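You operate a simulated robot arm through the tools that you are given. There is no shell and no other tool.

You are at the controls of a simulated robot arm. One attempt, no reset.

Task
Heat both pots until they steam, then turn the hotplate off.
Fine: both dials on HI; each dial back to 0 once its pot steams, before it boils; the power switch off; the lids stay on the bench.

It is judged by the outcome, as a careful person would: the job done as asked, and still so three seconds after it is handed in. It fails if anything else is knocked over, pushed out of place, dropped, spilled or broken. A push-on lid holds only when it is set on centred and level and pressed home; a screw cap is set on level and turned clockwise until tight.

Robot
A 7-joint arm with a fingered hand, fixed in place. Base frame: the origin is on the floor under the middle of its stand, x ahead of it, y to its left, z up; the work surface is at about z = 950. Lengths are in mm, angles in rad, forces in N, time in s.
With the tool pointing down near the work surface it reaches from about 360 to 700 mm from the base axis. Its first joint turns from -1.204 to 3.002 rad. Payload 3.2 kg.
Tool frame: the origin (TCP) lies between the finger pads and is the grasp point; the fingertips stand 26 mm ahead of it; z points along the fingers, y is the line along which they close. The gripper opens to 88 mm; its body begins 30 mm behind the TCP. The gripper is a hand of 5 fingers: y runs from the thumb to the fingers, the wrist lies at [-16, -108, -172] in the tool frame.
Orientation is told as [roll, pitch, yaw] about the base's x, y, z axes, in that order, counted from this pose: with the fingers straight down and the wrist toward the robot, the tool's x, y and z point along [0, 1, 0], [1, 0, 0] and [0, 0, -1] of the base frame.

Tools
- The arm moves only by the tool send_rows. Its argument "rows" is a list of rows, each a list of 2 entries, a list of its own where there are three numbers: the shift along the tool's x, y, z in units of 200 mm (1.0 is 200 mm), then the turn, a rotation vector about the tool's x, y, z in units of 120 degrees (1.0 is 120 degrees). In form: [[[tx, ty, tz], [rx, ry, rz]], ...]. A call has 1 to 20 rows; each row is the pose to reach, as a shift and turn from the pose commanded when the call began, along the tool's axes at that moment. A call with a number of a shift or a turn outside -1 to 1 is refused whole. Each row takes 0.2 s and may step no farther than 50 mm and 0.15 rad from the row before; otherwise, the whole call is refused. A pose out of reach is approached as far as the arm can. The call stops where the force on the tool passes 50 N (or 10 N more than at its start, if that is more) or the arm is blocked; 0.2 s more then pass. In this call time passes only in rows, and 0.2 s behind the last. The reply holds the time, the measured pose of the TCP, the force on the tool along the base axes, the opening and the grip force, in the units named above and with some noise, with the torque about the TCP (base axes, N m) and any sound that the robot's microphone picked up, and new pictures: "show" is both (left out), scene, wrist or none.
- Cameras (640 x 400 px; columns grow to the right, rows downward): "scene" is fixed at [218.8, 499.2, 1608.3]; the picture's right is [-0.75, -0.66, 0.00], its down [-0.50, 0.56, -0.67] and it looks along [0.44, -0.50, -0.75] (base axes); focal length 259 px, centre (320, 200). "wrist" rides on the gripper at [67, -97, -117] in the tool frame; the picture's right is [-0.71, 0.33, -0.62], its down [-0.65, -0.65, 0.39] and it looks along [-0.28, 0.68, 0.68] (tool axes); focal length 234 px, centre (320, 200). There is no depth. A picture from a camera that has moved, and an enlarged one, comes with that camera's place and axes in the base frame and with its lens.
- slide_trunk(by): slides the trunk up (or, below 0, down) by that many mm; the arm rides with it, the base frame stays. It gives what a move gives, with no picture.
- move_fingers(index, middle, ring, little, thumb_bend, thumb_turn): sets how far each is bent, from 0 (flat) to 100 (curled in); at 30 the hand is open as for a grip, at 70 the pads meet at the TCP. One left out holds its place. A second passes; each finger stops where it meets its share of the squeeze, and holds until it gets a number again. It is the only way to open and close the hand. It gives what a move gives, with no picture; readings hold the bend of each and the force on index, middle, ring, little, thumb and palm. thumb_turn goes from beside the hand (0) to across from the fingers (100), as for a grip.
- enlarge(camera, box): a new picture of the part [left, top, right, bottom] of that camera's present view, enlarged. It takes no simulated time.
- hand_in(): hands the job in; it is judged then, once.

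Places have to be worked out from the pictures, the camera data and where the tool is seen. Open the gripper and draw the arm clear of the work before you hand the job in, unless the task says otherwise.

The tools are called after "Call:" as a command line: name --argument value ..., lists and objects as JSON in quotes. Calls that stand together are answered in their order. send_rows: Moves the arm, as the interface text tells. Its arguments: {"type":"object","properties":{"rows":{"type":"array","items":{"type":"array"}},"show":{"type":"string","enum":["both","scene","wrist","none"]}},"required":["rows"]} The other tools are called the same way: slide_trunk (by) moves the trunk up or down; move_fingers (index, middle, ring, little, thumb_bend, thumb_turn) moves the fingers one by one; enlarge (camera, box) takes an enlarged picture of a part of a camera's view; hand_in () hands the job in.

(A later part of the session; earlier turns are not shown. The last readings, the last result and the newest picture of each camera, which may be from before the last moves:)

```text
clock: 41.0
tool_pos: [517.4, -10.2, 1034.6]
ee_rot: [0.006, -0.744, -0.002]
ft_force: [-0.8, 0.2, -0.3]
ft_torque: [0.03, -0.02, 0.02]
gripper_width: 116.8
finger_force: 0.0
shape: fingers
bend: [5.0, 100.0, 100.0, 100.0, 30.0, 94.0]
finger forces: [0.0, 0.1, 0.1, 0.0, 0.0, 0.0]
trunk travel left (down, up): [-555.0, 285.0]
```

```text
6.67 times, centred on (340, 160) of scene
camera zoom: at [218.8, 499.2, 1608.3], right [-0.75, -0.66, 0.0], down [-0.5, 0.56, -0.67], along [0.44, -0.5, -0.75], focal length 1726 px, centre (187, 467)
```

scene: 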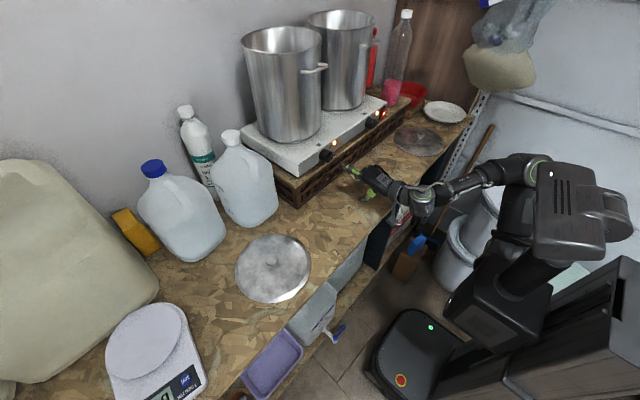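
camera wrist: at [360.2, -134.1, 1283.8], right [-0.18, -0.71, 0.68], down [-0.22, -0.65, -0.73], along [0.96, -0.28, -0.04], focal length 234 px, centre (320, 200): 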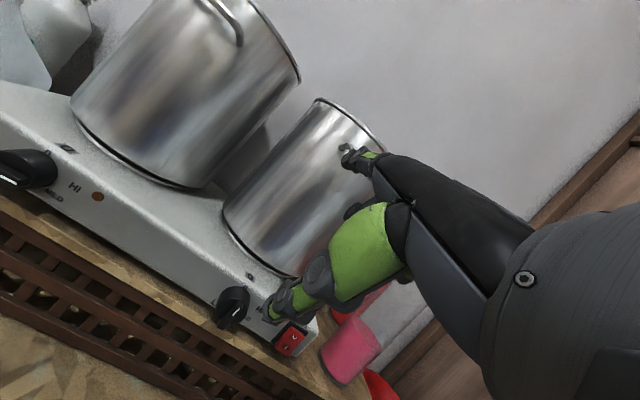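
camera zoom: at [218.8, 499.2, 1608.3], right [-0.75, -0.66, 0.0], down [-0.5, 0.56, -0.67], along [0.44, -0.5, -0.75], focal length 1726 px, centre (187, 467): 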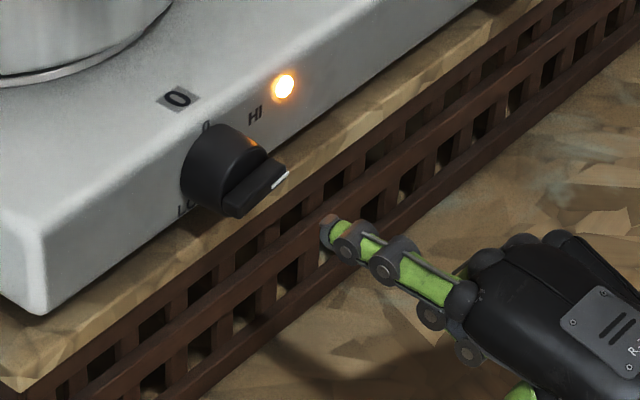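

Dial 1 is still on HI with its lamp lit. I advance the tip under the blade's pointer end, not touching, and wait there.

Call:
send_rows --rows '[[[0, 0.059, 0.054], [0, 0, 0]], [[0, 0.1177, 0.1084], [0, 0, 0]]]' --show "scene"

Call:
enlarge --camera "wrist" --box '[280, 110, 420, 210]'

Call:
enlarge --camera "scene" --box '[230, 0, 430, 190]'

```text
clock: 41.6
tool_pos: [552.2, -9.8, 1036.3]
ee_rot: [0.005, -0.743, -0.002]
ft_force: [0.0, -0.3, 0.2]
ft_torque: [0.01, 0.0, 0.0]
gripper_width: 116.8
finger_force: 0.1
shape: fingers
bend: [5.0, 100.0, 100.0, 100.0, 30.0, 94.0]
finger forces: [0.0, 0.0, 0.0, 0.0, 0.1, 0.0]
trunk travel left (down, up): [-555.0, 285.0]
```

scene: 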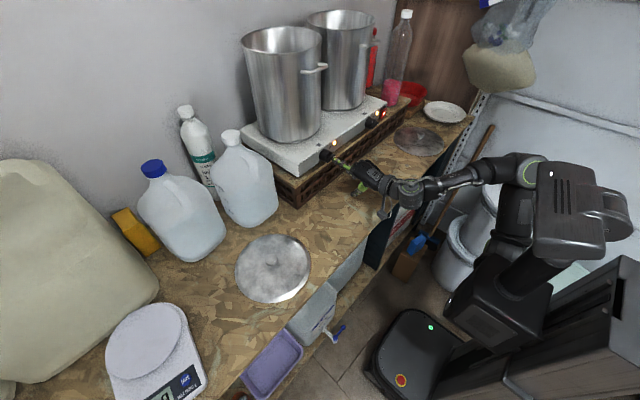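

```text
4.00 times, centred on (350, 160) of wrist
camera zoom: at [400.1, 55.6, 1055.9], right [-0.18, -0.71, 0.68], down [-0.22, -0.65, -0.73], along [0.96, -0.28, -0.04], focal length 937 px, centre (200, 360)
```

zoom: 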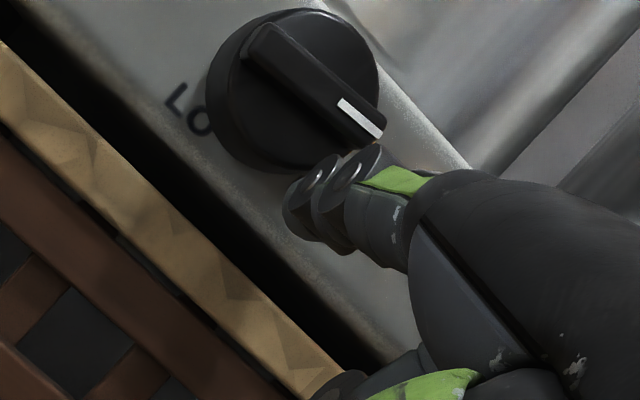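

```text
2.11 times, centred on (330, 95) of scene
camera zoom: at [218.8, 499.2, 1608.3], right [-0.75, -0.66, 0.0], down [-0.5, 0.56, -0.67], along [0.44, -0.5, -0.75], focal length 545 px, centre (299, 421)
```

zoom: 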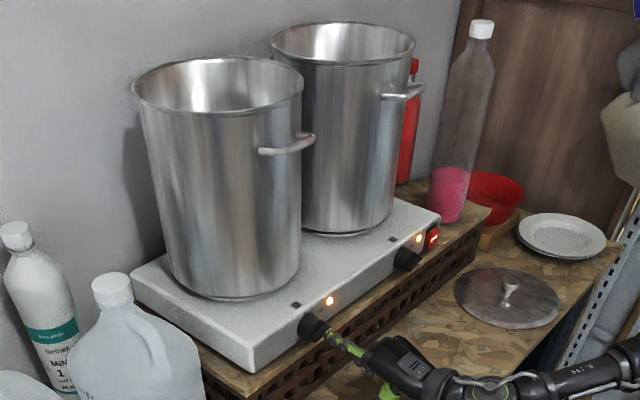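

Ready under the blade. Now I wait in short calls, watching the pots for steam.

Call:
send_rows --rows '[[[0, -0.007, -0.0068], [0, 0, 0]], [[0, -0.007, -0.0068], [0, 0, 0]], [[0, -0.007, -0.0068], [0, 0, 0]], [[0, -0.007, -0.0068], [0, 0, 0]], [[0, -0.007, -0.0068], [0, 0, 0]], [[0, -0.007, -0.0068], [0, 0, 0]], [[0, -0.007, -0.0068], [0, 0, 0]], [[0, -0.007, -0.0068], [0, 0, 0]], [[0, -0.007, -0.0068], [0, 0, 0]], [[0, -0.007, -0.0068], [0, 0, 0]]]' --show "scene"

```text
clock: 43.8
tool_pos: [548.1, -9.9, 1036.9]
ee_rot: [0.006, -0.743, -0.002]
ft_force: [0.4, 0.4, 0.3]
ft_torque: [0.04, -0.04, 0.03]
gripper_width: 116.5
finger_force: 0.0
shape: fingers
bend: [5.0, 100.0, 100.0, 100.0, 30.0, 94.0]
finger forces: [0.1, 0.1, 0.2, 0.0, 0.1, 0.1]
trunk travel left (down, up): [-555.0, 285.0]
```

scene: 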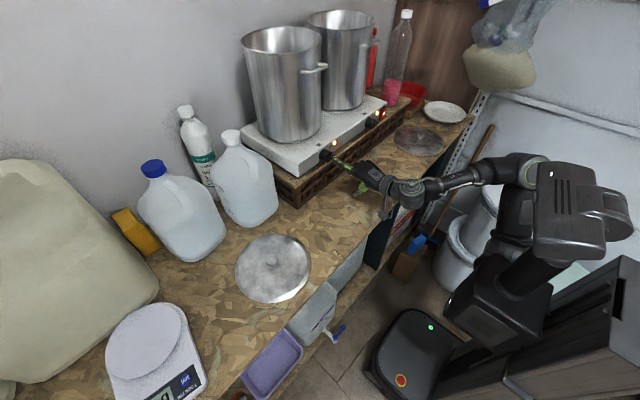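

No steam yet at t=43.8 (5 s of heating). I keep waiting.

Call:
send_rows --rows '[[[0, 0, 0], [0, 0, 0]], [[0, 0, 0], [0, 0, 0]], [[0, 0, 0], [0, 0, 0]], [[0, 0, 0], [0, 0, 0]], [[0, 0, 0], [0, 0, 0]], [[0, 0, 0], [0, 0, 0]], [[0, 0, 0], [0, 0, 0]], [[0, 0, 0], [0, 0, 0]], [[0, 0, 0], [0, 0, 0]], [[0, 0, 0], [0, 0, 0]]]' --show "scene"

Call:
enlarge --camera "scene" --box '[220, 0, 400, 120]'

```text
clock: 46.0
tool_pos: [548.3, -11.4, 1036.6]
ee_rot: [0.006, -0.743, -0.003]
ft_force: [0.8, 0.3, -0.9]
ft_torque: [0.04, 0.03, 0.0]
gripper_width: 116.8
finger_force: 0.0
shape: fingers
bend: [5.0, 100.0, 100.0, 100.0, 30.0, 94.0]
finger forces: [0.0, 0.1, 0.0, 0.0, 0.0, 0.1]
trunk travel left (down, up): [-555.0, 285.0]
```

scene: 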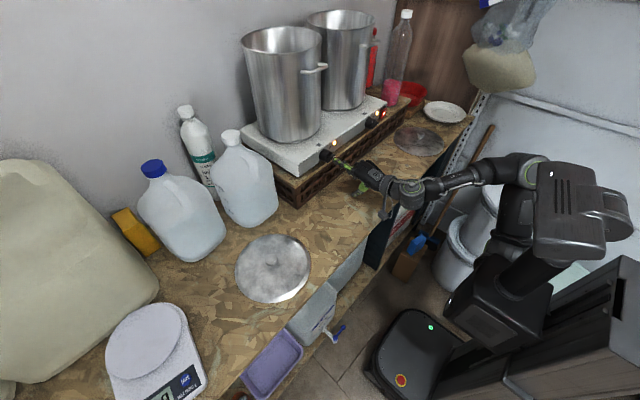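

```text
3.33 times, centred on (310, 60) of scene
camera zoom: at [218.8, 499.2, 1608.3], right [-0.75, -0.66, 0.0], down [-0.5, 0.56, -0.67], along [0.44, -0.5, -0.75], focal length 863 px, centre (353, 667)
```

zoom: 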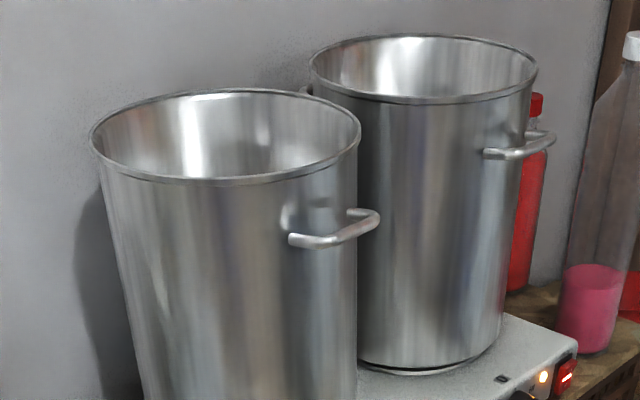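

No steam at t=46. I keep waiting in 2 s steps.

Call:
send_rows --rows '[[[0, 0, 0], [0, 0, 0]], [[0, 0, 0], [0, 0, 0]], [[0, 0, 0], [0, 0, 0]], [[0, 0, 0], [0, 0, 0]], [[0, 0, 0], [0, 0, 0]], [[0, 0, 0], [0, 0, 0]], [[0, 0, 0], [0, 0, 0]], [[0, 0, 0], [0, 0, 0]], [[0, 0, 0], [0, 0, 0]], [[0, 0, 0], [0, 0, 0]]]' --show "none"

Call:
enlarge --camera "scene" --box '[220, 0, 400, 120]'

```text
clock: 48.2
tool_pos: [548.2, -11.8, 1036.3]
ee_rot: [0.007, -0.744, -0.003]
ft_force: [1.0, 0.0, 0.3]
ft_torque: [0.02, 0.01, -0.01]
gripper_width: 116.9
finger_force: 0.1
shape: fingers
bend: [5.0, 100.0, 100.0, 100.0, 30.0, 94.0]
finger forces: [0.0, 0.0, 0.0, 0.0, 0.0, 0.0]
trunk travel left (down, up): [-555.0, 285.0]
```

```text
3.33 times, centred on (310, 60) of scene
camera zoom: at [218.8, 499.2, 1608.3], right [-0.75, -0.66, 0.0], down [-0.5, 0.56, -0.67], along [0.44, -0.5, -0.75], focal length 863 px, centre (353, 667)
```

zoom: 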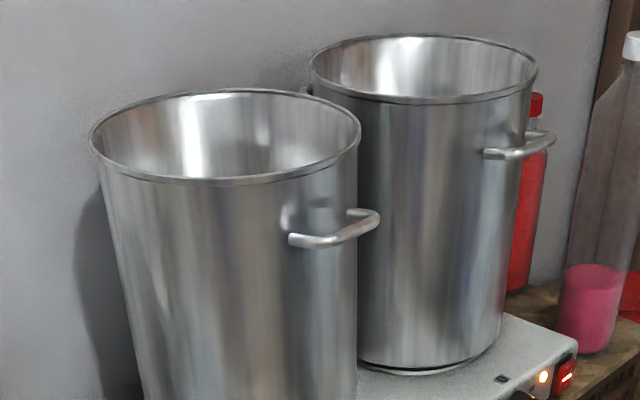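

Still no steam at t=48.2. Waiting on.

Call:
send_rows --rows '[[[0, 0, 0], [0, 0, 0]], [[0, 0, 0], [0, 0, 0]], [[0, 0, 0], [0, 0, 0]], [[0, 0, 0], [0, 0, 0]], [[0, 0, 0], [0, 0, 0]], [[0, 0, 0], [0, 0, 0]], [[0, 0, 0], [0, 0, 0]], [[0, 0, 0], [0, 0, 0]], [[0, 0, 0], [0, 0, 0]], [[0, 0, 0], [0, 0, 0]]]' --show "none"

Call:
enlarge --camera "scene" --box '[220, 0, 400, 120]'

```text
clock: 50.4
tool_pos: [547.8, -11.2, 1035.7]
ee_rot: [0.006, -0.745, -0.003]
ft_force: [-0.3, 0.4, -0.4]
ft_torque: [0.01, 0.04, 0.0]
gripper_width: 116.7
finger_force: 0.1
shape: fingers
bend: [5.0, 100.0, 100.0, 100.0, 30.0, 94.0]
finger forces: [0.1, 0.1, 0.0, 0.1, 0.0, 0.0]
trunk travel left (down, up): [-555.0, 285.0]
```

```text
3.33 times, centred on (310, 60) of scene
camera zoom: at [218.8, 499.2, 1608.3], right [-0.75, -0.66, 0.0], down [-0.5, 0.56, -0.67], along [0.44, -0.5, -0.75], focal length 863 px, centre (353, 667)
```

zoom: 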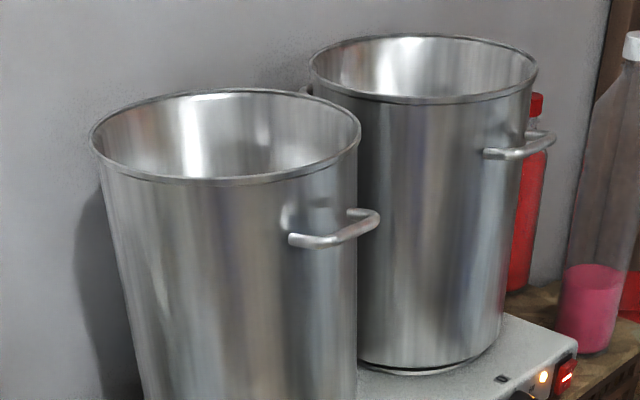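

No steam at t=50.4. Waiting on.

Call:
send_rows --rows '[[[0, 0, 0], [0, 0, 0]], [[0, 0, 0], [0, 0, 0]], [[0, 0, 0], [0, 0, 0]], [[0, 0, 0], [0, 0, 0]], [[0, 0, 0], [0, 0, 0]], [[0, 0, 0], [0, 0, 0]], [[0, 0, 0], [0, 0, 0]], [[0, 0, 0], [0, 0, 0]], [[0, 0, 0], [0, 0, 0]], [[0, 0, 0], [0, 0, 0]]]' --show "none"

Call:
enlarge --camera "scene" --box '[220, 0, 400, 120]'

```text
clock: 52.6
tool_pos: [548.0, -10.4, 1036.0]
ee_rot: [0.005, -0.744, -0.002]
ft_force: [0.6, -1.1, -0.1]
ft_torque: [-0.04, 0.02, 0.02]
gripper_width: 116.8
finger_force: 0.1
shape: fingers
bend: [5.0, 100.0, 100.0, 100.0, 30.0, 94.0]
finger forces: [0.0, 0.0, 0.0, 0.0, 0.1, 0.1]
trunk travel left (down, up): [-555.0, 285.0]
```

```text
3.33 times, centred on (310, 60) of scene
camera zoom: at [218.8, 499.2, 1608.3], right [-0.75, -0.66, 0.0], down [-0.5, 0.56, -0.67], along [0.44, -0.5, -0.75], focal length 863 px, centre (353, 667)
```

zoom: 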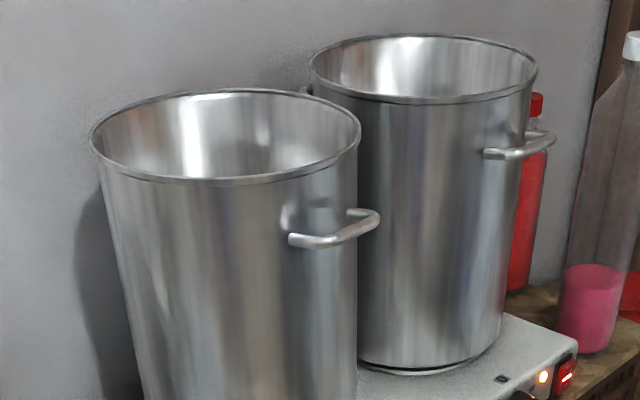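

No steam at t=52.6. Waiting on.

Call:
send_rows --rows '[[[0, 0, 0], [0, 0, 0]], [[0, 0, 0], [0, 0, 0]], [[0, 0, 0], [0, 0, 0]], [[0, 0, 0], [0, 0, 0]], [[0, 0, 0], [0, 0, 0]], [[0, 0, 0], [0, 0, 0]], [[0, 0, 0], [0, 0, 0]], [[0, 0, 0], [0, 0, 0]], [[0, 0, 0], [0, 0, 0]], [[0, 0, 0], [0, 0, 0]]]' --show "none"

Call:
enlarge --camera "scene" --box '[220, 0, 400, 120]'

```text
clock: 54.8
tool_pos: [547.9, -11.2, 1035.9]
ee_rot: [0.004, -0.743, -0.003]
ft_force: [-0.4, 0.2, 0.3]
ft_torque: [0.01, -0.02, 0.01]
gripper_width: 116.8
finger_force: 0.0
shape: fingers
bend: [5.0, 100.0, 100.0, 100.0, 30.0, 94.0]
finger forces: [0.1, 0.0, 0.0, 0.0, 0.0, 0.0]
trunk travel left (down, up): [-555.0, 285.0]
```

```text
3.33 times, centred on (310, 60) of scene
camera zoom: at [218.8, 499.2, 1608.3], right [-0.75, -0.66, 0.0], down [-0.5, 0.56, -0.67], along [0.44, -0.5, -0.75], focal length 863 px, centre (353, 667)
```

zoom: 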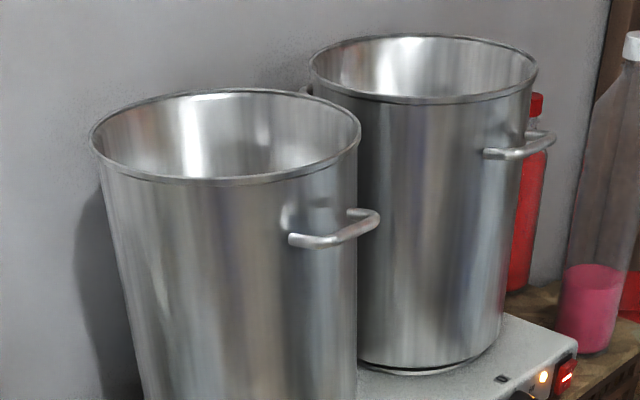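

No steam at t=54.8 (16 s of heating). Waiting on.

Call:
send_rows --rows '[[[0, 0, 0], [0, 0, 0]], [[0, 0, 0], [0, 0, 0]], [[0, 0, 0], [0, 0, 0]], [[0, 0, 0], [0, 0, 0]], [[0, 0, 0], [0, 0, 0]], [[0, 0, 0], [0, 0, 0]], [[0, 0, 0], [0, 0, 0]], [[0, 0, 0], [0, 0, 0]], [[0, 0, 0], [0, 0, 0]], [[0, 0, 0], [0, 0, 0]]]' --show "none"

Call:
enlarge --camera "scene" --box '[220, 0, 400, 120]'

```text
clock: 57.0
tool_pos: [548.4, -9.9, 1035.2]
ee_rot: [0.005, -0.743, 0.001]
ft_force: [0.4, 0.7, -0.2]
ft_torque: [0.02, -0.02, 0.03]
gripper_width: 116.4
finger_force: 0.0
shape: fingers
bend: [5.0, 100.0, 100.0, 100.0, 30.0, 94.0]
finger forces: [0.0, 0.0, 0.0, 0.0, 0.0, 0.0]
trunk travel left (down, up): [-555.0, 285.0]
```

```text
3.33 times, centred on (310, 60) of scene
camera zoom: at [218.8, 499.2, 1608.3], right [-0.75, -0.66, 0.0], down [-0.5, 0.56, -0.67], along [0.44, -0.5, -0.75], focal length 863 px, centre (353, 667)
```

zoom: 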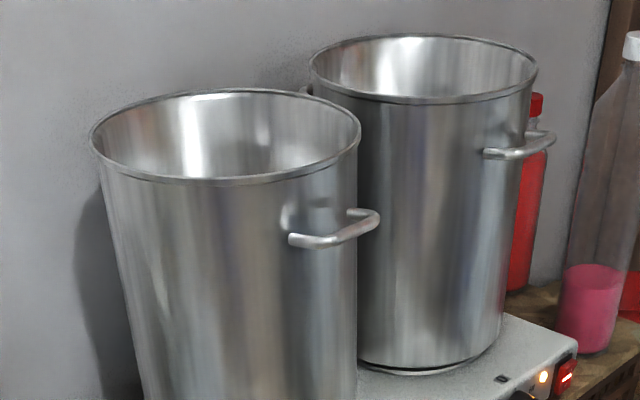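

No steam at t=57. Waiting on.

Call:
send_rows --rows '[[[0, 0, 0], [0, 0, 0]], [[0, 0, 0], [0, 0, 0]], [[0, 0, 0], [0, 0, 0]], [[0, 0, 0], [0, 0, 0]], [[0, 0, 0], [0, 0, 0]], [[0, 0, 0], [0, 0, 0]], [[0, 0, 0], [0, 0, 0]], [[0, 0, 0], [0, 0, 0]], [[0, 0, 0], [0, 0, 0]], [[0, 0, 0], [0, 0, 0]]]' --show "none"

Call:
enlarge --camera "scene" --box '[220, 0, 400, 120]'

```text
clock: 59.2
tool_pos: [548.6, -10.7, 1036.0]
ee_rot: [0.005, -0.744, -0.002]
ft_force: [-0.2, 0.0, 0.8]
ft_torque: [-0.01, -0.01, 0.0]
gripper_width: 116.9
finger_force: 0.1
shape: fingers
bend: [5.0, 100.0, 100.0, 100.0, 30.0, 94.0]
finger forces: [0.0, 0.0, 0.0, 0.0, 0.0, 0.0]
trunk travel left (down, up): [-555.0, 285.0]
```

```text
3.33 times, centred on (310, 60) of scene
camera zoom: at [218.8, 499.2, 1608.3], right [-0.75, -0.66, 0.0], down [-0.5, 0.56, -0.67], along [0.44, -0.5, -0.75], focal length 863 px, centre (353, 667)
```

zoom: 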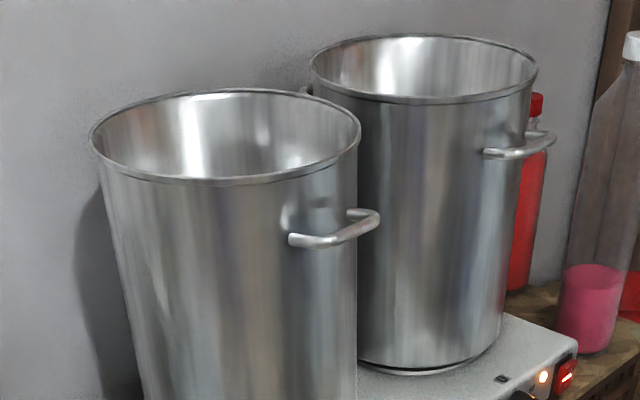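

No clear steam at t=59.2. Waiting on.

Call:
send_rows --rows '[[[0, 0, 0], [0, 0, 0]], [[0, 0, 0], [0, 0, 0]], [[0, 0, 0], [0, 0, 0]], [[0, 0, 0], [0, 0, 0]], [[0, 0, 0], [0, 0, 0]], [[0, 0, 0], [0, 0, 0]], [[0, 0, 0], [0, 0, 0]], [[0, 0, 0], [0, 0, 0]], [[0, 0, 0], [0, 0, 0]], [[0, 0, 0], [0, 0, 0]]]' --show "none"

Call:
enlarge --camera "scene" --box '[220, 0, 400, 120]'

```text
clock: 61.4
tool_pos: [548.7, -11.2, 1036.7]
ee_rot: [0.004, -0.743, -0.002]
ft_force: [0.0, 0.5, 0.3]
ft_torque: [0.01, -0.02, 0.0]
gripper_width: 116.7
finger_force: 0.2
shape: fingers
bend: [5.0, 100.0, 100.0, 100.0, 30.0, 94.0]
finger forces: [0.0, 0.0, 0.1, 0.0, 0.0, 0.1]
trunk travel left (down, up): [-555.0, 285.0]
```

```text
3.33 times, centred on (310, 60) of scene
camera zoom: at [218.8, 499.2, 1608.3], right [-0.75, -0.66, 0.0], down [-0.5, 0.56, -0.67], along [0.44, -0.5, -0.75], focal length 863 px, centre (353, 667)
```

zoom: 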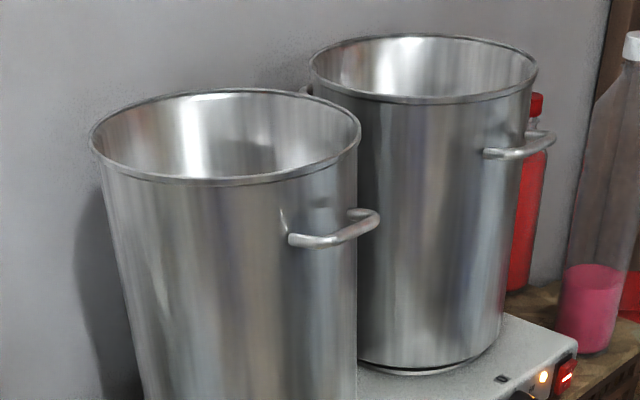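

No steam at t=61.4. Waiting on.

Call:
send_rows --rows '[[[0, 0, 0], [0, 0, 0]], [[0, 0, 0], [0, 0, 0]], [[0, 0, 0], [0, 0, 0]], [[0, 0, 0], [0, 0, 0]], [[0, 0, 0], [0, 0, 0]], [[0, 0, 0], [0, 0, 0]], [[0, 0, 0], [0, 0, 0]], [[0, 0, 0], [0, 0, 0]], [[0, 0, 0], [0, 0, 0]], [[0, 0, 0], [0, 0, 0]]]' --show "none"

Call:
enlarge --camera "scene" --box '[220, 0, 400, 120]'

```text
clock: 63.6
tool_pos: [547.0, -11.7, 1035.8]
ee_rot: [0.003, -0.745, -0.002]
ft_force: [0.1, 0.7, -0.1]
ft_torque: [-0.03, 0.0, 0.02]
gripper_width: 116.7
finger_force: 0.1
shape: fingers
bend: [5.0, 100.0, 100.0, 100.0, 30.0, 94.0]
finger forces: [0.1, 0.0, 0.0, 0.1, 0.0, 0.0]
trunk travel left (down, up): [-555.0, 285.0]
```

```text
3.33 times, centred on (310, 60) of scene
camera zoom: at [218.8, 499.2, 1608.3], right [-0.75, -0.66, 0.0], down [-0.5, 0.56, -0.67], along [0.44, -0.5, -0.75], focal length 863 px, centre (353, 667)
```

zoom: 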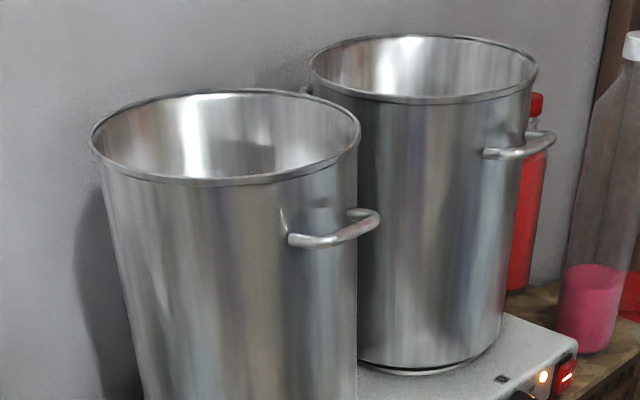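

No steam at t=63.6. Waiting on.

Call:
send_rows --rows '[[[0, 0, 0], [0, 0, 0]], [[0, 0, 0], [0, 0, 0]], [[0, 0, 0], [0, 0, 0]], [[0, 0, 0], [0, 0, 0]], [[0, 0, 0], [0, 0, 0]], [[0, 0, 0], [0, 0, 0]], [[0, 0, 0], [0, 0, 0]], [[0, 0, 0], [0, 0, 0]], [[0, 0, 0], [0, 0, 0]], [[0, 0, 0], [0, 0, 0]]]' --show "scene"

Call:
enlarge --camera "scene" --box '[220, 0, 400, 120]'

```text
clock: 65.8
tool_pos: [548.5, -10.1, 1035.6]
ee_rot: [0.003, -0.743, -0.001]
ft_force: [-0.3, -0.2, -0.6]
ft_torque: [0.0, -0.03, 0.01]
gripper_width: 116.9
finger_force: 0.1
shape: fingers
bend: [5.0, 100.0, 100.0, 100.0, 30.0, 94.0]
finger forces: [0.1, 0.1, 0.0, 0.0, 0.0, 0.1]
trunk travel left (down, up): [-555.0, 285.0]
```

scene: 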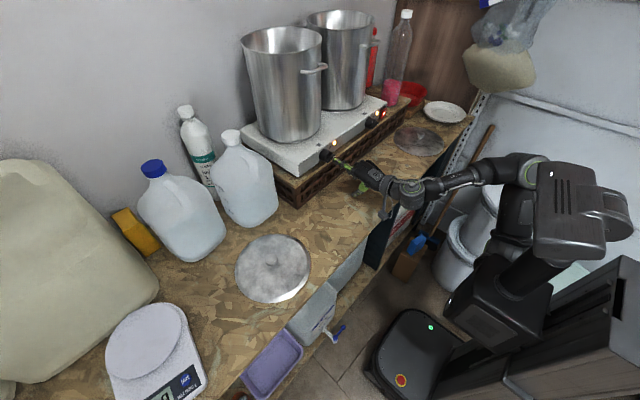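

```text
3.33 times, centred on (310, 60) of scene
camera zoom: at [218.8, 499.2, 1608.3], right [-0.75, -0.66, 0.0], down [-0.5, 0.56, -0.67], along [0.44, -0.5, -0.75], focal length 863 px, centre (353, 667)
```

zoom: 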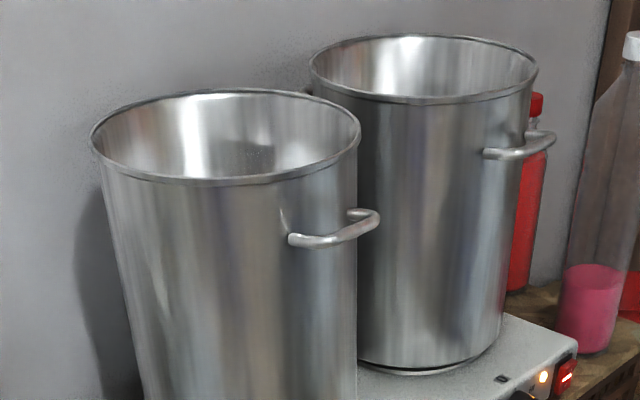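

No steam at t=65.8 (27 s heating). Waiting on.

Call:
send_rows --rows '[[[0, 0, 0], [0, 0, 0]], [[0, 0, 0], [0, 0, 0]], [[0, 0, 0], [0, 0, 0]], [[0, 0, 0], [0, 0, 0]], [[0, 0, 0], [0, 0, 0]], [[0, 0, 0], [0, 0, 0]], [[0, 0, 0], [0, 0, 0]], [[0, 0, 0], [0, 0, 0]], [[0, 0, 0], [0, 0, 0]], [[0, 0, 0], [0, 0, 0]]]' --show "none"

Call:
enlarge --camera "scene" --box '[220, 0, 400, 120]'

```text
clock: 68.0
tool_pos: [549.0, -11.6, 1035.7]
ee_rot: [0.004, -0.744, 0.0]
ft_force: [0.8, -0.5, 0.4]
ft_torque: [-0.01, -0.01, -0.03]
gripper_width: 116.7
finger_force: 0.1
shape: fingers
bend: [5.0, 100.0, 100.0, 100.0, 30.0, 94.0]
finger forces: [0.1, 0.0, 0.0, 0.1, 0.0, 0.0]
trunk travel left (down, up): [-555.0, 285.0]
```

```text
3.33 times, centred on (310, 60) of scene
camera zoom: at [218.8, 499.2, 1608.3], right [-0.75, -0.66, 0.0], down [-0.5, 0.56, -0.67], along [0.44, -0.5, -0.75], focal length 863 px, centre (353, 667)
```

zoom: 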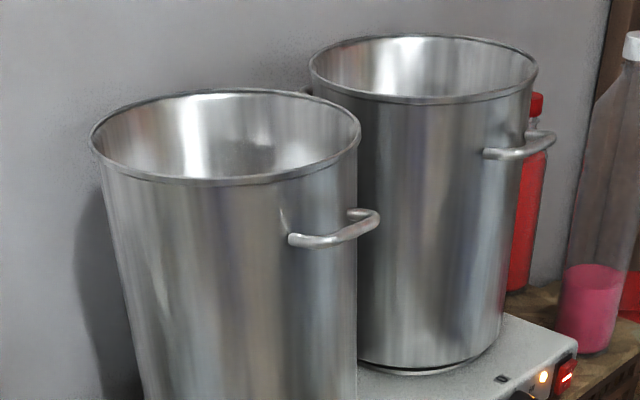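

No steam at t=68. Waiting on.

Call:
send_rows --rows '[[[0, 0, 0], [0, 0, 0]], [[0, 0, 0], [0, 0, 0]], [[0, 0, 0], [0, 0, 0]], [[0, 0, 0], [0, 0, 0]], [[0, 0, 0], [0, 0, 0]], [[0, 0, 0], [0, 0, 0]], [[0, 0, 0], [0, 0, 0]], [[0, 0, 0], [0, 0, 0]], [[0, 0, 0], [0, 0, 0]], [[0, 0, 0], [0, 0, 0]]]' --show "none"

Call:
enlarge --camera "scene" --box '[220, 0, 400, 120]'

```text
clock: 70.2
tool_pos: [547.6, -11.7, 1036.4]
ee_rot: [0.003, -0.744, -0.002]
ft_force: [0.4, -0.8, 0.3]
ft_torque: [0.03, -0.01, 0.02]
gripper_width: 117.1
finger_force: 0.0
shape: fingers
bend: [5.0, 100.0, 100.0, 100.0, 30.0, 94.0]
finger forces: [0.0, 0.0, 0.0, 0.0, 0.0, 0.0]
trunk travel left (down, up): [-555.0, 285.0]
```

```text
3.33 times, centred on (310, 60) of scene
camera zoom: at [218.8, 499.2, 1608.3], right [-0.75, -0.66, 0.0], down [-0.5, 0.56, -0.67], along [0.44, -0.5, -0.75], focal length 863 px, centre (353, 667)
```

zoom: 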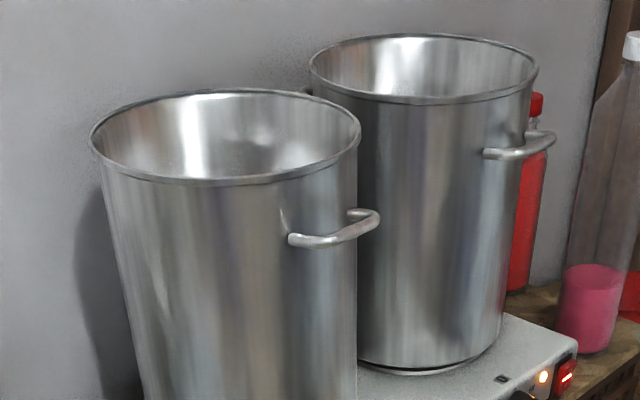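

Pot 1's inside may look slightly different; I zoom closer on both mouths.

Call:
enlarge --camera "scene" --box '[235, 0, 335, 65]'

Call:
enlarge --camera "scene" --box '[295, 0, 385, 55]'

```text
6.15 times, centred on (285, 32) of scene
camera zoom: at [218.8, 499.2, 1608.3], right [-0.75, -0.66, 0.0], down [-0.5, 0.56, -0.67], along [0.44, -0.5, -0.75], focal length 1594 px, centre (535, 1231)
```

zoom: 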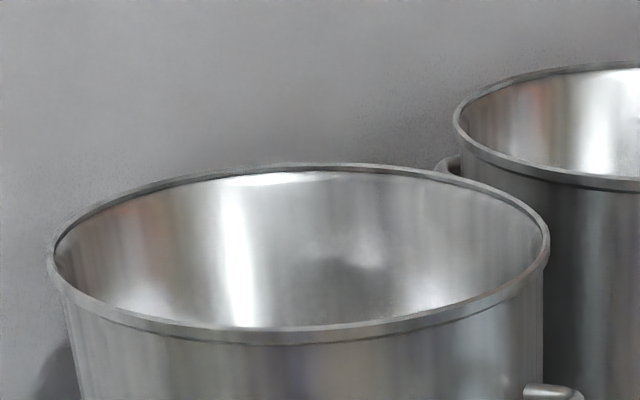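

```text
7.11 times, centred on (340, 28) of scene
camera zoom: at [218.8, 499.2, 1608.3], right [-0.75, -0.66, 0.0], down [-0.5, 0.56, -0.67], along [0.44, -0.5, -0.75], focal length 1842 px, centre (178, 1427)
```

zoom: 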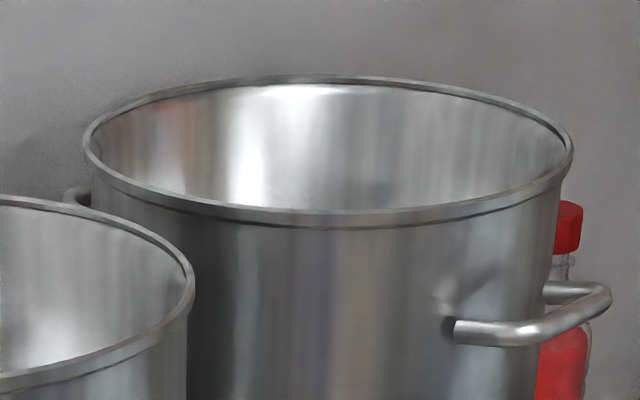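

Nothing that is clearly steam. I keep waiting, now with a closer view on the mouths.

Call:
send_rows --rows '[[[0, 0, 0], [0, 0, 0]], [[0, 0, 0], [0, 0, 0]], [[0, 0, 0], [0, 0, 0]], [[0, 0, 0], [0, 0, 0]], [[0, 0, 0], [0, 0, 0]], [[0, 0, 0], [0, 0, 0]], [[0, 0, 0], [0, 0, 0]], [[0, 0, 0], [0, 0, 0]]]' --show "none"

Call:
enlarge --camera "scene" --box '[230, 0, 390, 90]'

```text
clock: 72.0
tool_pos: [549.6, -10.9, 1036.3]
ee_rot: [0.004, -0.743, -0.001]
ft_force: [0.3, -0.1, 0.4]
ft_torque: [0.03, 0.0, -0.02]
gripper_width: 116.8
finger_force: 0.1
shape: fingers
bend: [5.0, 100.0, 100.0, 100.0, 30.0, 94.0]
finger forces: [0.0, 0.0, 0.0, 0.1, 0.0, 0.0]
trunk travel left (down, up): [-555.0, 285.0]
```

```text
4.00 times, centred on (310, 45) of scene
camera zoom: at [218.8, 499.2, 1608.3], right [-0.75, -0.66, 0.0], down [-0.5, 0.56, -0.67], along [0.44, -0.5, -0.75], focal length 1036 px, centre (360, 820)
```

zoom: 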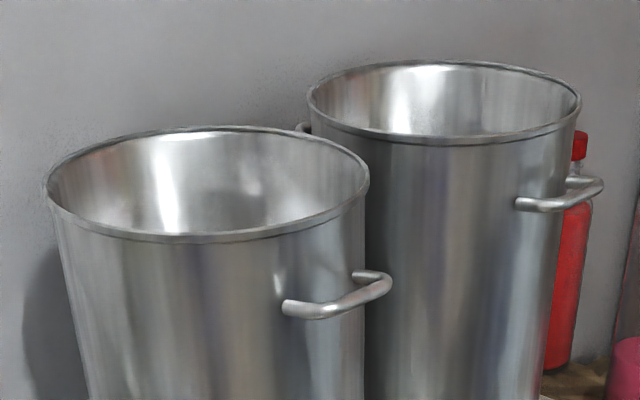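

No steam at t=72. Waiting on.

Call:
send_rows --rows '[[[0, 0, 0], [0, 0, 0]], [[0, 0, 0], [0, 0, 0]], [[0, 0, 0], [0, 0, 0]], [[0, 0, 0], [0, 0, 0]], [[0, 0, 0], [0, 0, 0]], [[0, 0, 0], [0, 0, 0]], [[0, 0, 0], [0, 0, 0]], [[0, 0, 0], [0, 0, 0]], [[0, 0, 0], [0, 0, 0]], [[0, 0, 0], [0, 0, 0]]]' --show "none"

Call:
enlarge --camera "scene" --box '[230, 0, 390, 90]'

```text
clock: 74.2
tool_pos: [547.8, -10.0, 1037.1]
ee_rot: [0.003, -0.743, -0.001]
ft_force: [0.9, -1.0, 0.2]
ft_torque: [0.01, 0.01, 0.01]
gripper_width: 116.6
finger_force: 0.1
shape: fingers
bend: [5.0, 100.0, 100.0, 100.0, 30.0, 94.0]
finger forces: [0.0, 0.1, 0.1, 0.1, 0.1, 0.1]
trunk travel left (down, up): [-555.0, 285.0]
```

```text
4.00 times, centred on (310, 45) of scene
camera zoom: at [218.8, 499.2, 1608.3], right [-0.75, -0.66, 0.0], down [-0.5, 0.56, -0.67], along [0.44, -0.5, -0.75], focal length 1036 px, centre (360, 820)
```

zoom: 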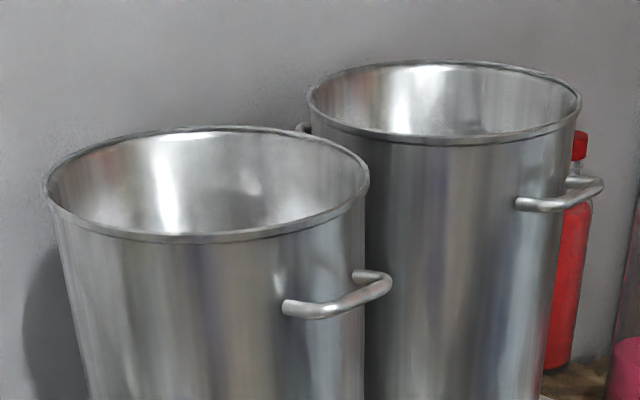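

No steam at t=74.2. Waiting on.

Call:
send_rows --rows '[[[0, 0, 0], [0, 0, 0]], [[0, 0, 0], [0, 0, 0]], [[0, 0, 0], [0, 0, 0]], [[0, 0, 0], [0, 0, 0]], [[0, 0, 0], [0, 0, 0]], [[0, 0, 0], [0, 0, 0]], [[0, 0, 0], [0, 0, 0]], [[0, 0, 0], [0, 0, 0]], [[0, 0, 0], [0, 0, 0]], [[0, 0, 0], [0, 0, 0]]]' --show "none"

Call:
enlarge --camera "scene" --box '[230, 0, 390, 90]'

```text
clock: 76.4
tool_pos: [548.2, -10.7, 1035.9]
ee_rot: [0.004, -0.743, -0.002]
ft_force: [-0.2, 0.4, -0.2]
ft_torque: [0.0, 0.0, 0.02]
gripper_width: 116.7
finger_force: 0.1
shape: fingers
bend: [5.0, 100.0, 100.0, 100.0, 30.0, 94.0]
finger forces: [0.0, 0.0, 0.0, 0.1, 0.0, 0.0]
trunk travel left (down, up): [-555.0, 285.0]
```

```text
4.00 times, centred on (310, 45) of scene
camera zoom: at [218.8, 499.2, 1608.3], right [-0.75, -0.66, 0.0], down [-0.5, 0.56, -0.67], along [0.44, -0.5, -0.75], focal length 1036 px, centre (360, 820)
```

zoom: 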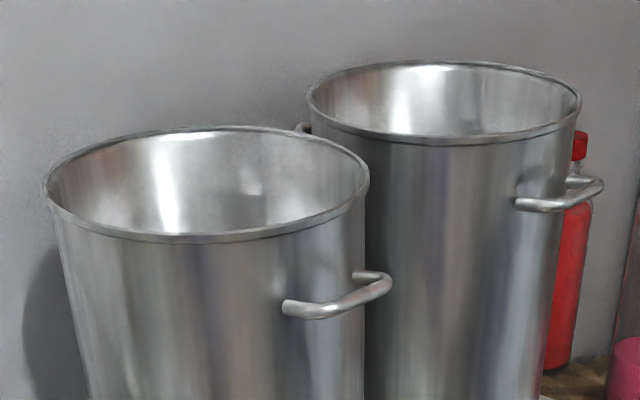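

No steam at t=76.4. Waiting on.

Call:
send_rows --rows '[[[0, 0, 0], [0, 0, 0]], [[0, 0, 0], [0, 0, 0]], [[0, 0, 0], [0, 0, 0]], [[0, 0, 0], [0, 0, 0]], [[0, 0, 0], [0, 0, 0]], [[0, 0, 0], [0, 0, 0]], [[0, 0, 0], [0, 0, 0]], [[0, 0, 0], [0, 0, 0]], [[0, 0, 0], [0, 0, 0]], [[0, 0, 0], [0, 0, 0]]]' --show "none"

Call:
enlarge --camera "scene" --box '[230, 0, 390, 90]'

```text
clock: 78.6
tool_pos: [546.8, -10.0, 1035.4]
ee_rot: [0.003, -0.743, -0.001]
ft_force: [-1.3, -0.3, 0.5]
ft_torque: [0.02, -0.01, -0.02]
gripper_width: 116.2
finger_force: 0.0
shape: fingers
bend: [5.0, 100.0, 100.0, 100.0, 30.0, 94.0]
finger forces: [0.0, 0.1, 0.0, 0.0, 0.0, 0.0]
trunk travel left (down, up): [-555.0, 285.0]
```

```text
4.00 times, centred on (310, 45) of scene
camera zoom: at [218.8, 499.2, 1608.3], right [-0.75, -0.66, 0.0], down [-0.5, 0.56, -0.67], along [0.44, -0.5, -0.75], focal length 1036 px, centre (360, 820)
```

zoom: 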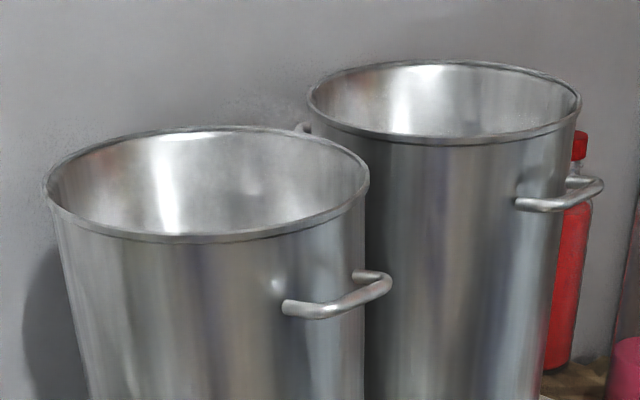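

The interiors look slightly smoother/hazier, possibly the first wisps. I go on in shorter steps with a closer look.

Call:
send_rows --rows '[[[0, 0, 0], [0, 0, 0]], [[0, 0, 0], [0, 0, 0]], [[0, 0, 0], [0, 0, 0]], [[0, 0, 0], [0, 0, 0]], [[0, 0, 0], [0, 0, 0]], [[0, 0, 0], [0, 0, 0]]]' --show "scene"

Call:
enlarge --camera "scene" --box '[230, 0, 390, 90]'

```text
clock: 80.0
tool_pos: [547.5, -10.9, 1035.7]
ee_rot: [0.007, -0.742, -0.001]
ft_force: [-0.7, -0.5, 0.7]
ft_torque: [0.01, 0.01, -0.04]
gripper_width: 117.0
finger_force: 0.1
shape: fingers
bend: [5.0, 100.0, 100.0, 100.0, 30.0, 94.0]
finger forces: [0.0, 0.0, 0.0, 0.1, 0.0, 0.1]
trunk travel left (down, up): [-555.0, 285.0]
```

scene: 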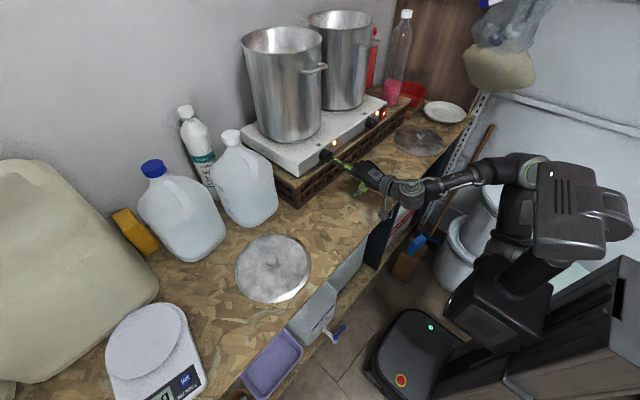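

```text
4.00 times, centred on (310, 45) of scene
camera zoom: at [218.8, 499.2, 1608.3], right [-0.75, -0.66, 0.0], down [-0.5, 0.56, -0.67], along [0.44, -0.5, -0.75], focal length 1036 px, centre (360, 820)
```

zoom: 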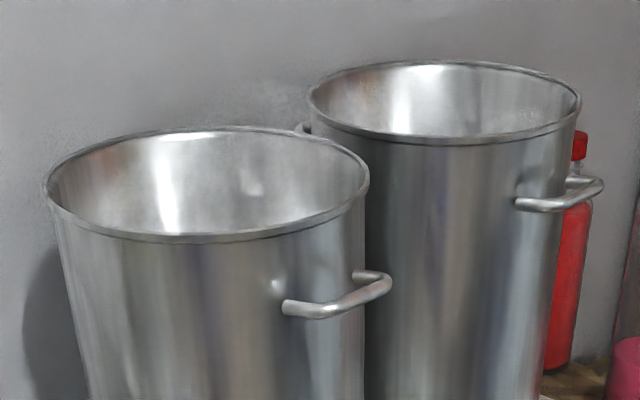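

Interior haze is growing in both pots but no plume above the rims yet. I continue in ~1 s steps.

Call:
send_rows --rows '[[[0, 0, 0], [0, 0, 0]], [[0, 0, 0], [0, 0, 0]], [[0, 0, 0], [0, 0, 0]], [[0, 0, 0], [0, 0, 0]], [[0, 0, 0], [0, 0, 0]], [[0, 0, 0], [0, 0, 0]]]' --show "scene"

Call:
enlarge --camera "scene" --box '[230, 0, 390, 90]'

```text
clock: 81.4
tool_pos: [548.4, -10.9, 1035.2]
ee_rot: [0.004, -0.743, -0.002]
ft_force: [0.3, 0.2, 0.2]
ft_torque: [0.01, 0.0, 0.02]
gripper_width: 116.8
finger_force: 0.0
shape: fingers
bend: [5.0, 100.0, 100.0, 100.0, 30.0, 94.0]
finger forces: [0.0, 0.0, 0.0, 0.1, 0.0, 0.0]
trunk travel left (down, up): [-555.0, 285.0]
```

scene: 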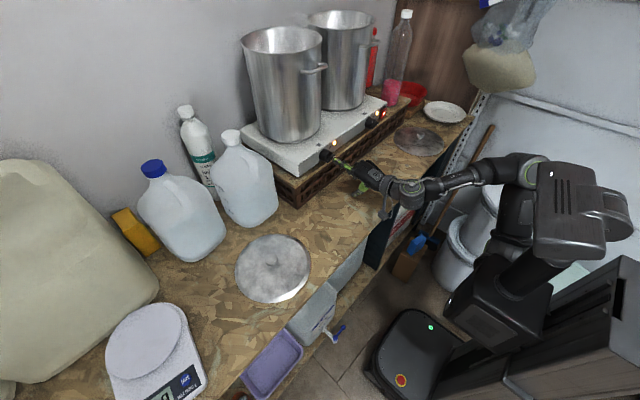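

```text
4.00 times, centred on (310, 45) of scene
camera zoom: at [218.8, 499.2, 1608.3], right [-0.75, -0.66, 0.0], down [-0.5, 0.56, -0.67], along [0.44, -0.5, -0.75], focal length 1036 px, centre (360, 820)
```

zoom: 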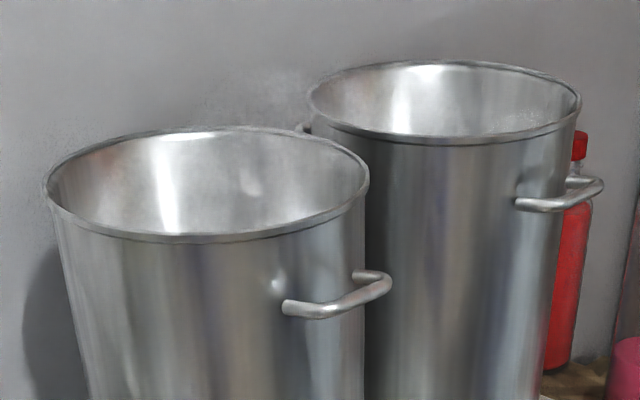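

Haze keeps thickening gradually. I zoom tightly to judge it.

Call:
enlarge --camera "scene" --box '[235, 0, 335, 65]'

Call:
enlarge --camera "scene" --box '[295, 0, 385, 55]'

```text
6.15 times, centred on (285, 32) of scene
camera zoom: at [218.8, 499.2, 1608.3], right [-0.75, -0.66, 0.0], down [-0.5, 0.56, -0.67], along [0.44, -0.5, -0.75], focal length 1594 px, centre (535, 1231)
```

zoom: 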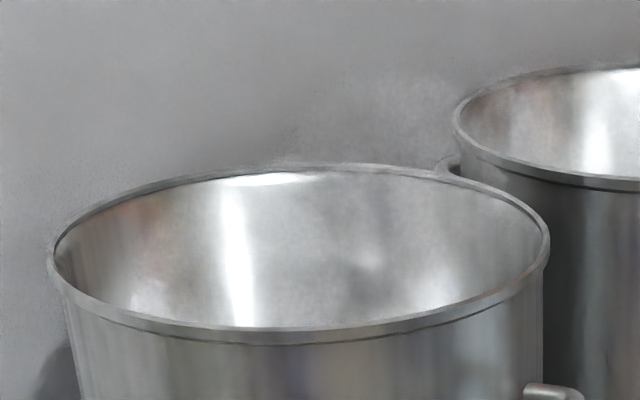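

```text
7.11 times, centred on (340, 28) of scene
camera zoom: at [218.8, 499.2, 1608.3], right [-0.75, -0.66, 0.0], down [-0.5, 0.56, -0.67], along [0.44, -0.5, -0.75], focal length 1842 px, centre (178, 1427)
```

zoom: 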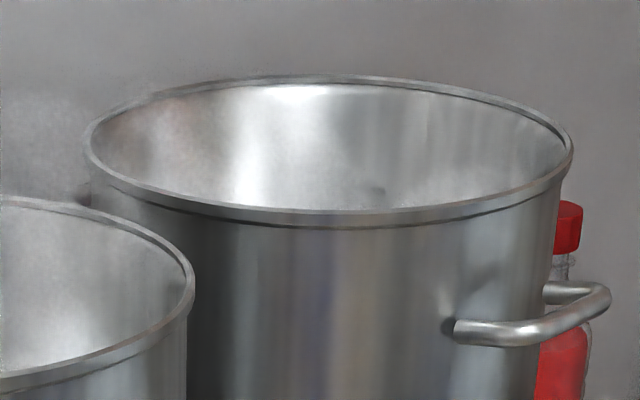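

A faint wisp now shows against the wall above pot 1 and a haze in pot 2. I wait one more second-and-a-bit to be sure it's steam.

Call:
send_rows --rows '[[[0, 0, 0], [0, 0, 0]], [[0, 0, 0], [0, 0, 0]], [[0, 0, 0], [0, 0, 0]], [[0, 0, 0], [0, 0, 0]], [[0, 0, 0], [0, 0, 0]]]' --show "none"

Call:
enlarge --camera "scene" --box '[235, 0, 335, 65]'

Call:
enlarge --camera "scene" --box '[295, 0, 385, 55]'

```text
clock: 82.6
tool_pos: [548.7, -11.3, 1036.2]
ee_rot: [0.005, -0.744, -0.002]
ft_force: [0.5, 0.2, -0.7]
ft_torque: [-0.02, 0.02, 0.0]
gripper_width: 116.7
finger_force: 0.1
shape: fingers
bend: [5.0, 100.0, 100.0, 100.0, 30.0, 94.0]
finger forces: [0.1, 0.0, 0.0, 0.0, 0.0, 0.0]
trunk travel left (down, up): [-555.0, 285.0]
```

```text
6.15 times, centred on (285, 32) of scene
camera zoom: at [218.8, 499.2, 1608.3], right [-0.75, -0.66, 0.0], down [-0.5, 0.56, -0.67], along [0.44, -0.5, -0.75], focal length 1594 px, centre (535, 1231)
```

zoom: 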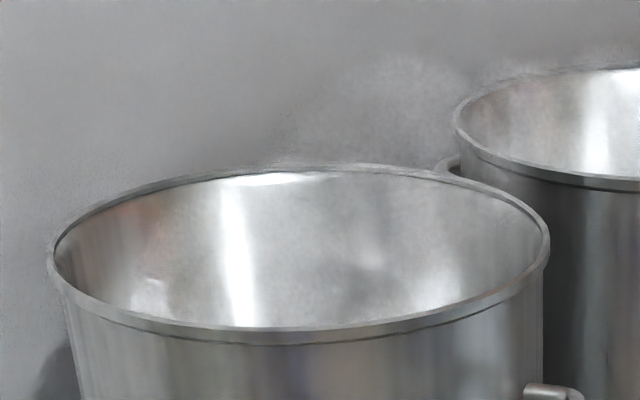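

```text
7.11 times, centred on (340, 28) of scene
camera zoom: at [218.8, 499.2, 1608.3], right [-0.75, -0.66, 0.0], down [-0.5, 0.56, -0.67], along [0.44, -0.5, -0.75], focal length 1842 px, centre (178, 1427)
```

zoom: 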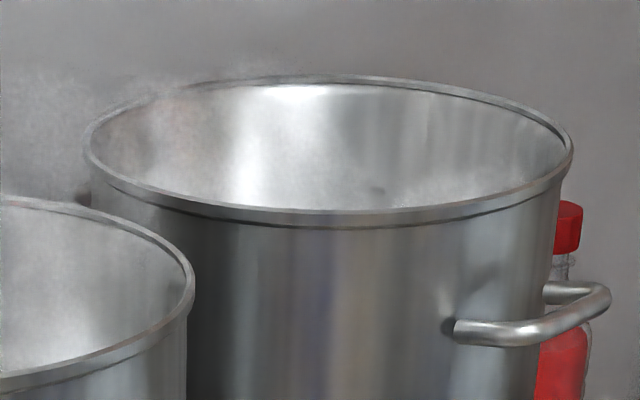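

The plume from pot 1 is rising visibly now. One more second to make it unmistakable, then I turn dial 1 back.

Call:
send_rows --rows '[[[0, 0, 0], [0, 0, 0]], [[0, 0, 0], [0, 0, 0]], [[0, 0, 0], [0, 0, 0]], [[0, 0, 0], [0, 0, 0]]]' --show "scene"

Call:
enlarge --camera "scene" --box '[230, 0, 390, 90]'

```text
clock: 83.6
tool_pos: [548.4, -9.8, 1035.5]
ee_rot: [0.004, -0.743, -0.001]
ft_force: [0.2, -0.1, 0.1]
ft_torque: [-0.02, 0.03, 0.01]
gripper_width: 116.7
finger_force: 0.1
shape: fingers
bend: [5.0, 100.0, 100.0, 100.0, 30.0, 94.0]
finger forces: [0.1, 0.0, 0.0, 0.1, 0.0, 0.1]
trunk travel left (down, up): [-555.0, 285.0]
```

scene: 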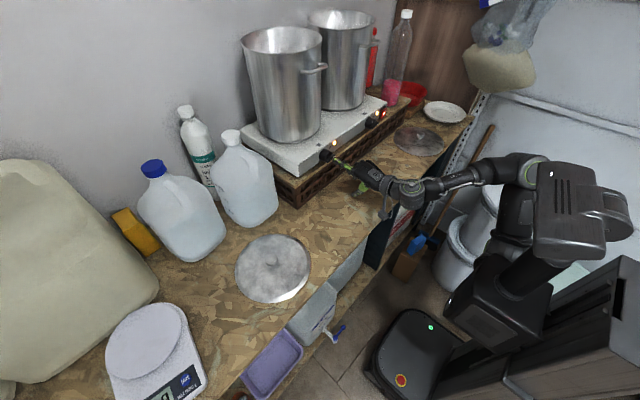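

```text
4.00 times, centred on (310, 45) of scene
camera zoom: at [218.8, 499.2, 1608.3], right [-0.75, -0.66, 0.0], down [-0.5, 0.56, -0.67], along [0.44, -0.5, -0.75], focal length 1036 px, centre (360, 820)
```

zoom: 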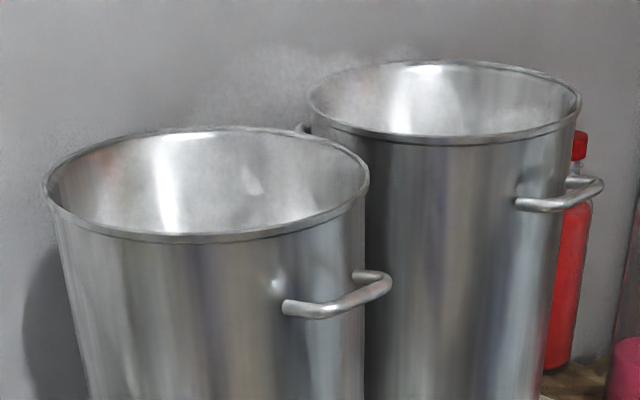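

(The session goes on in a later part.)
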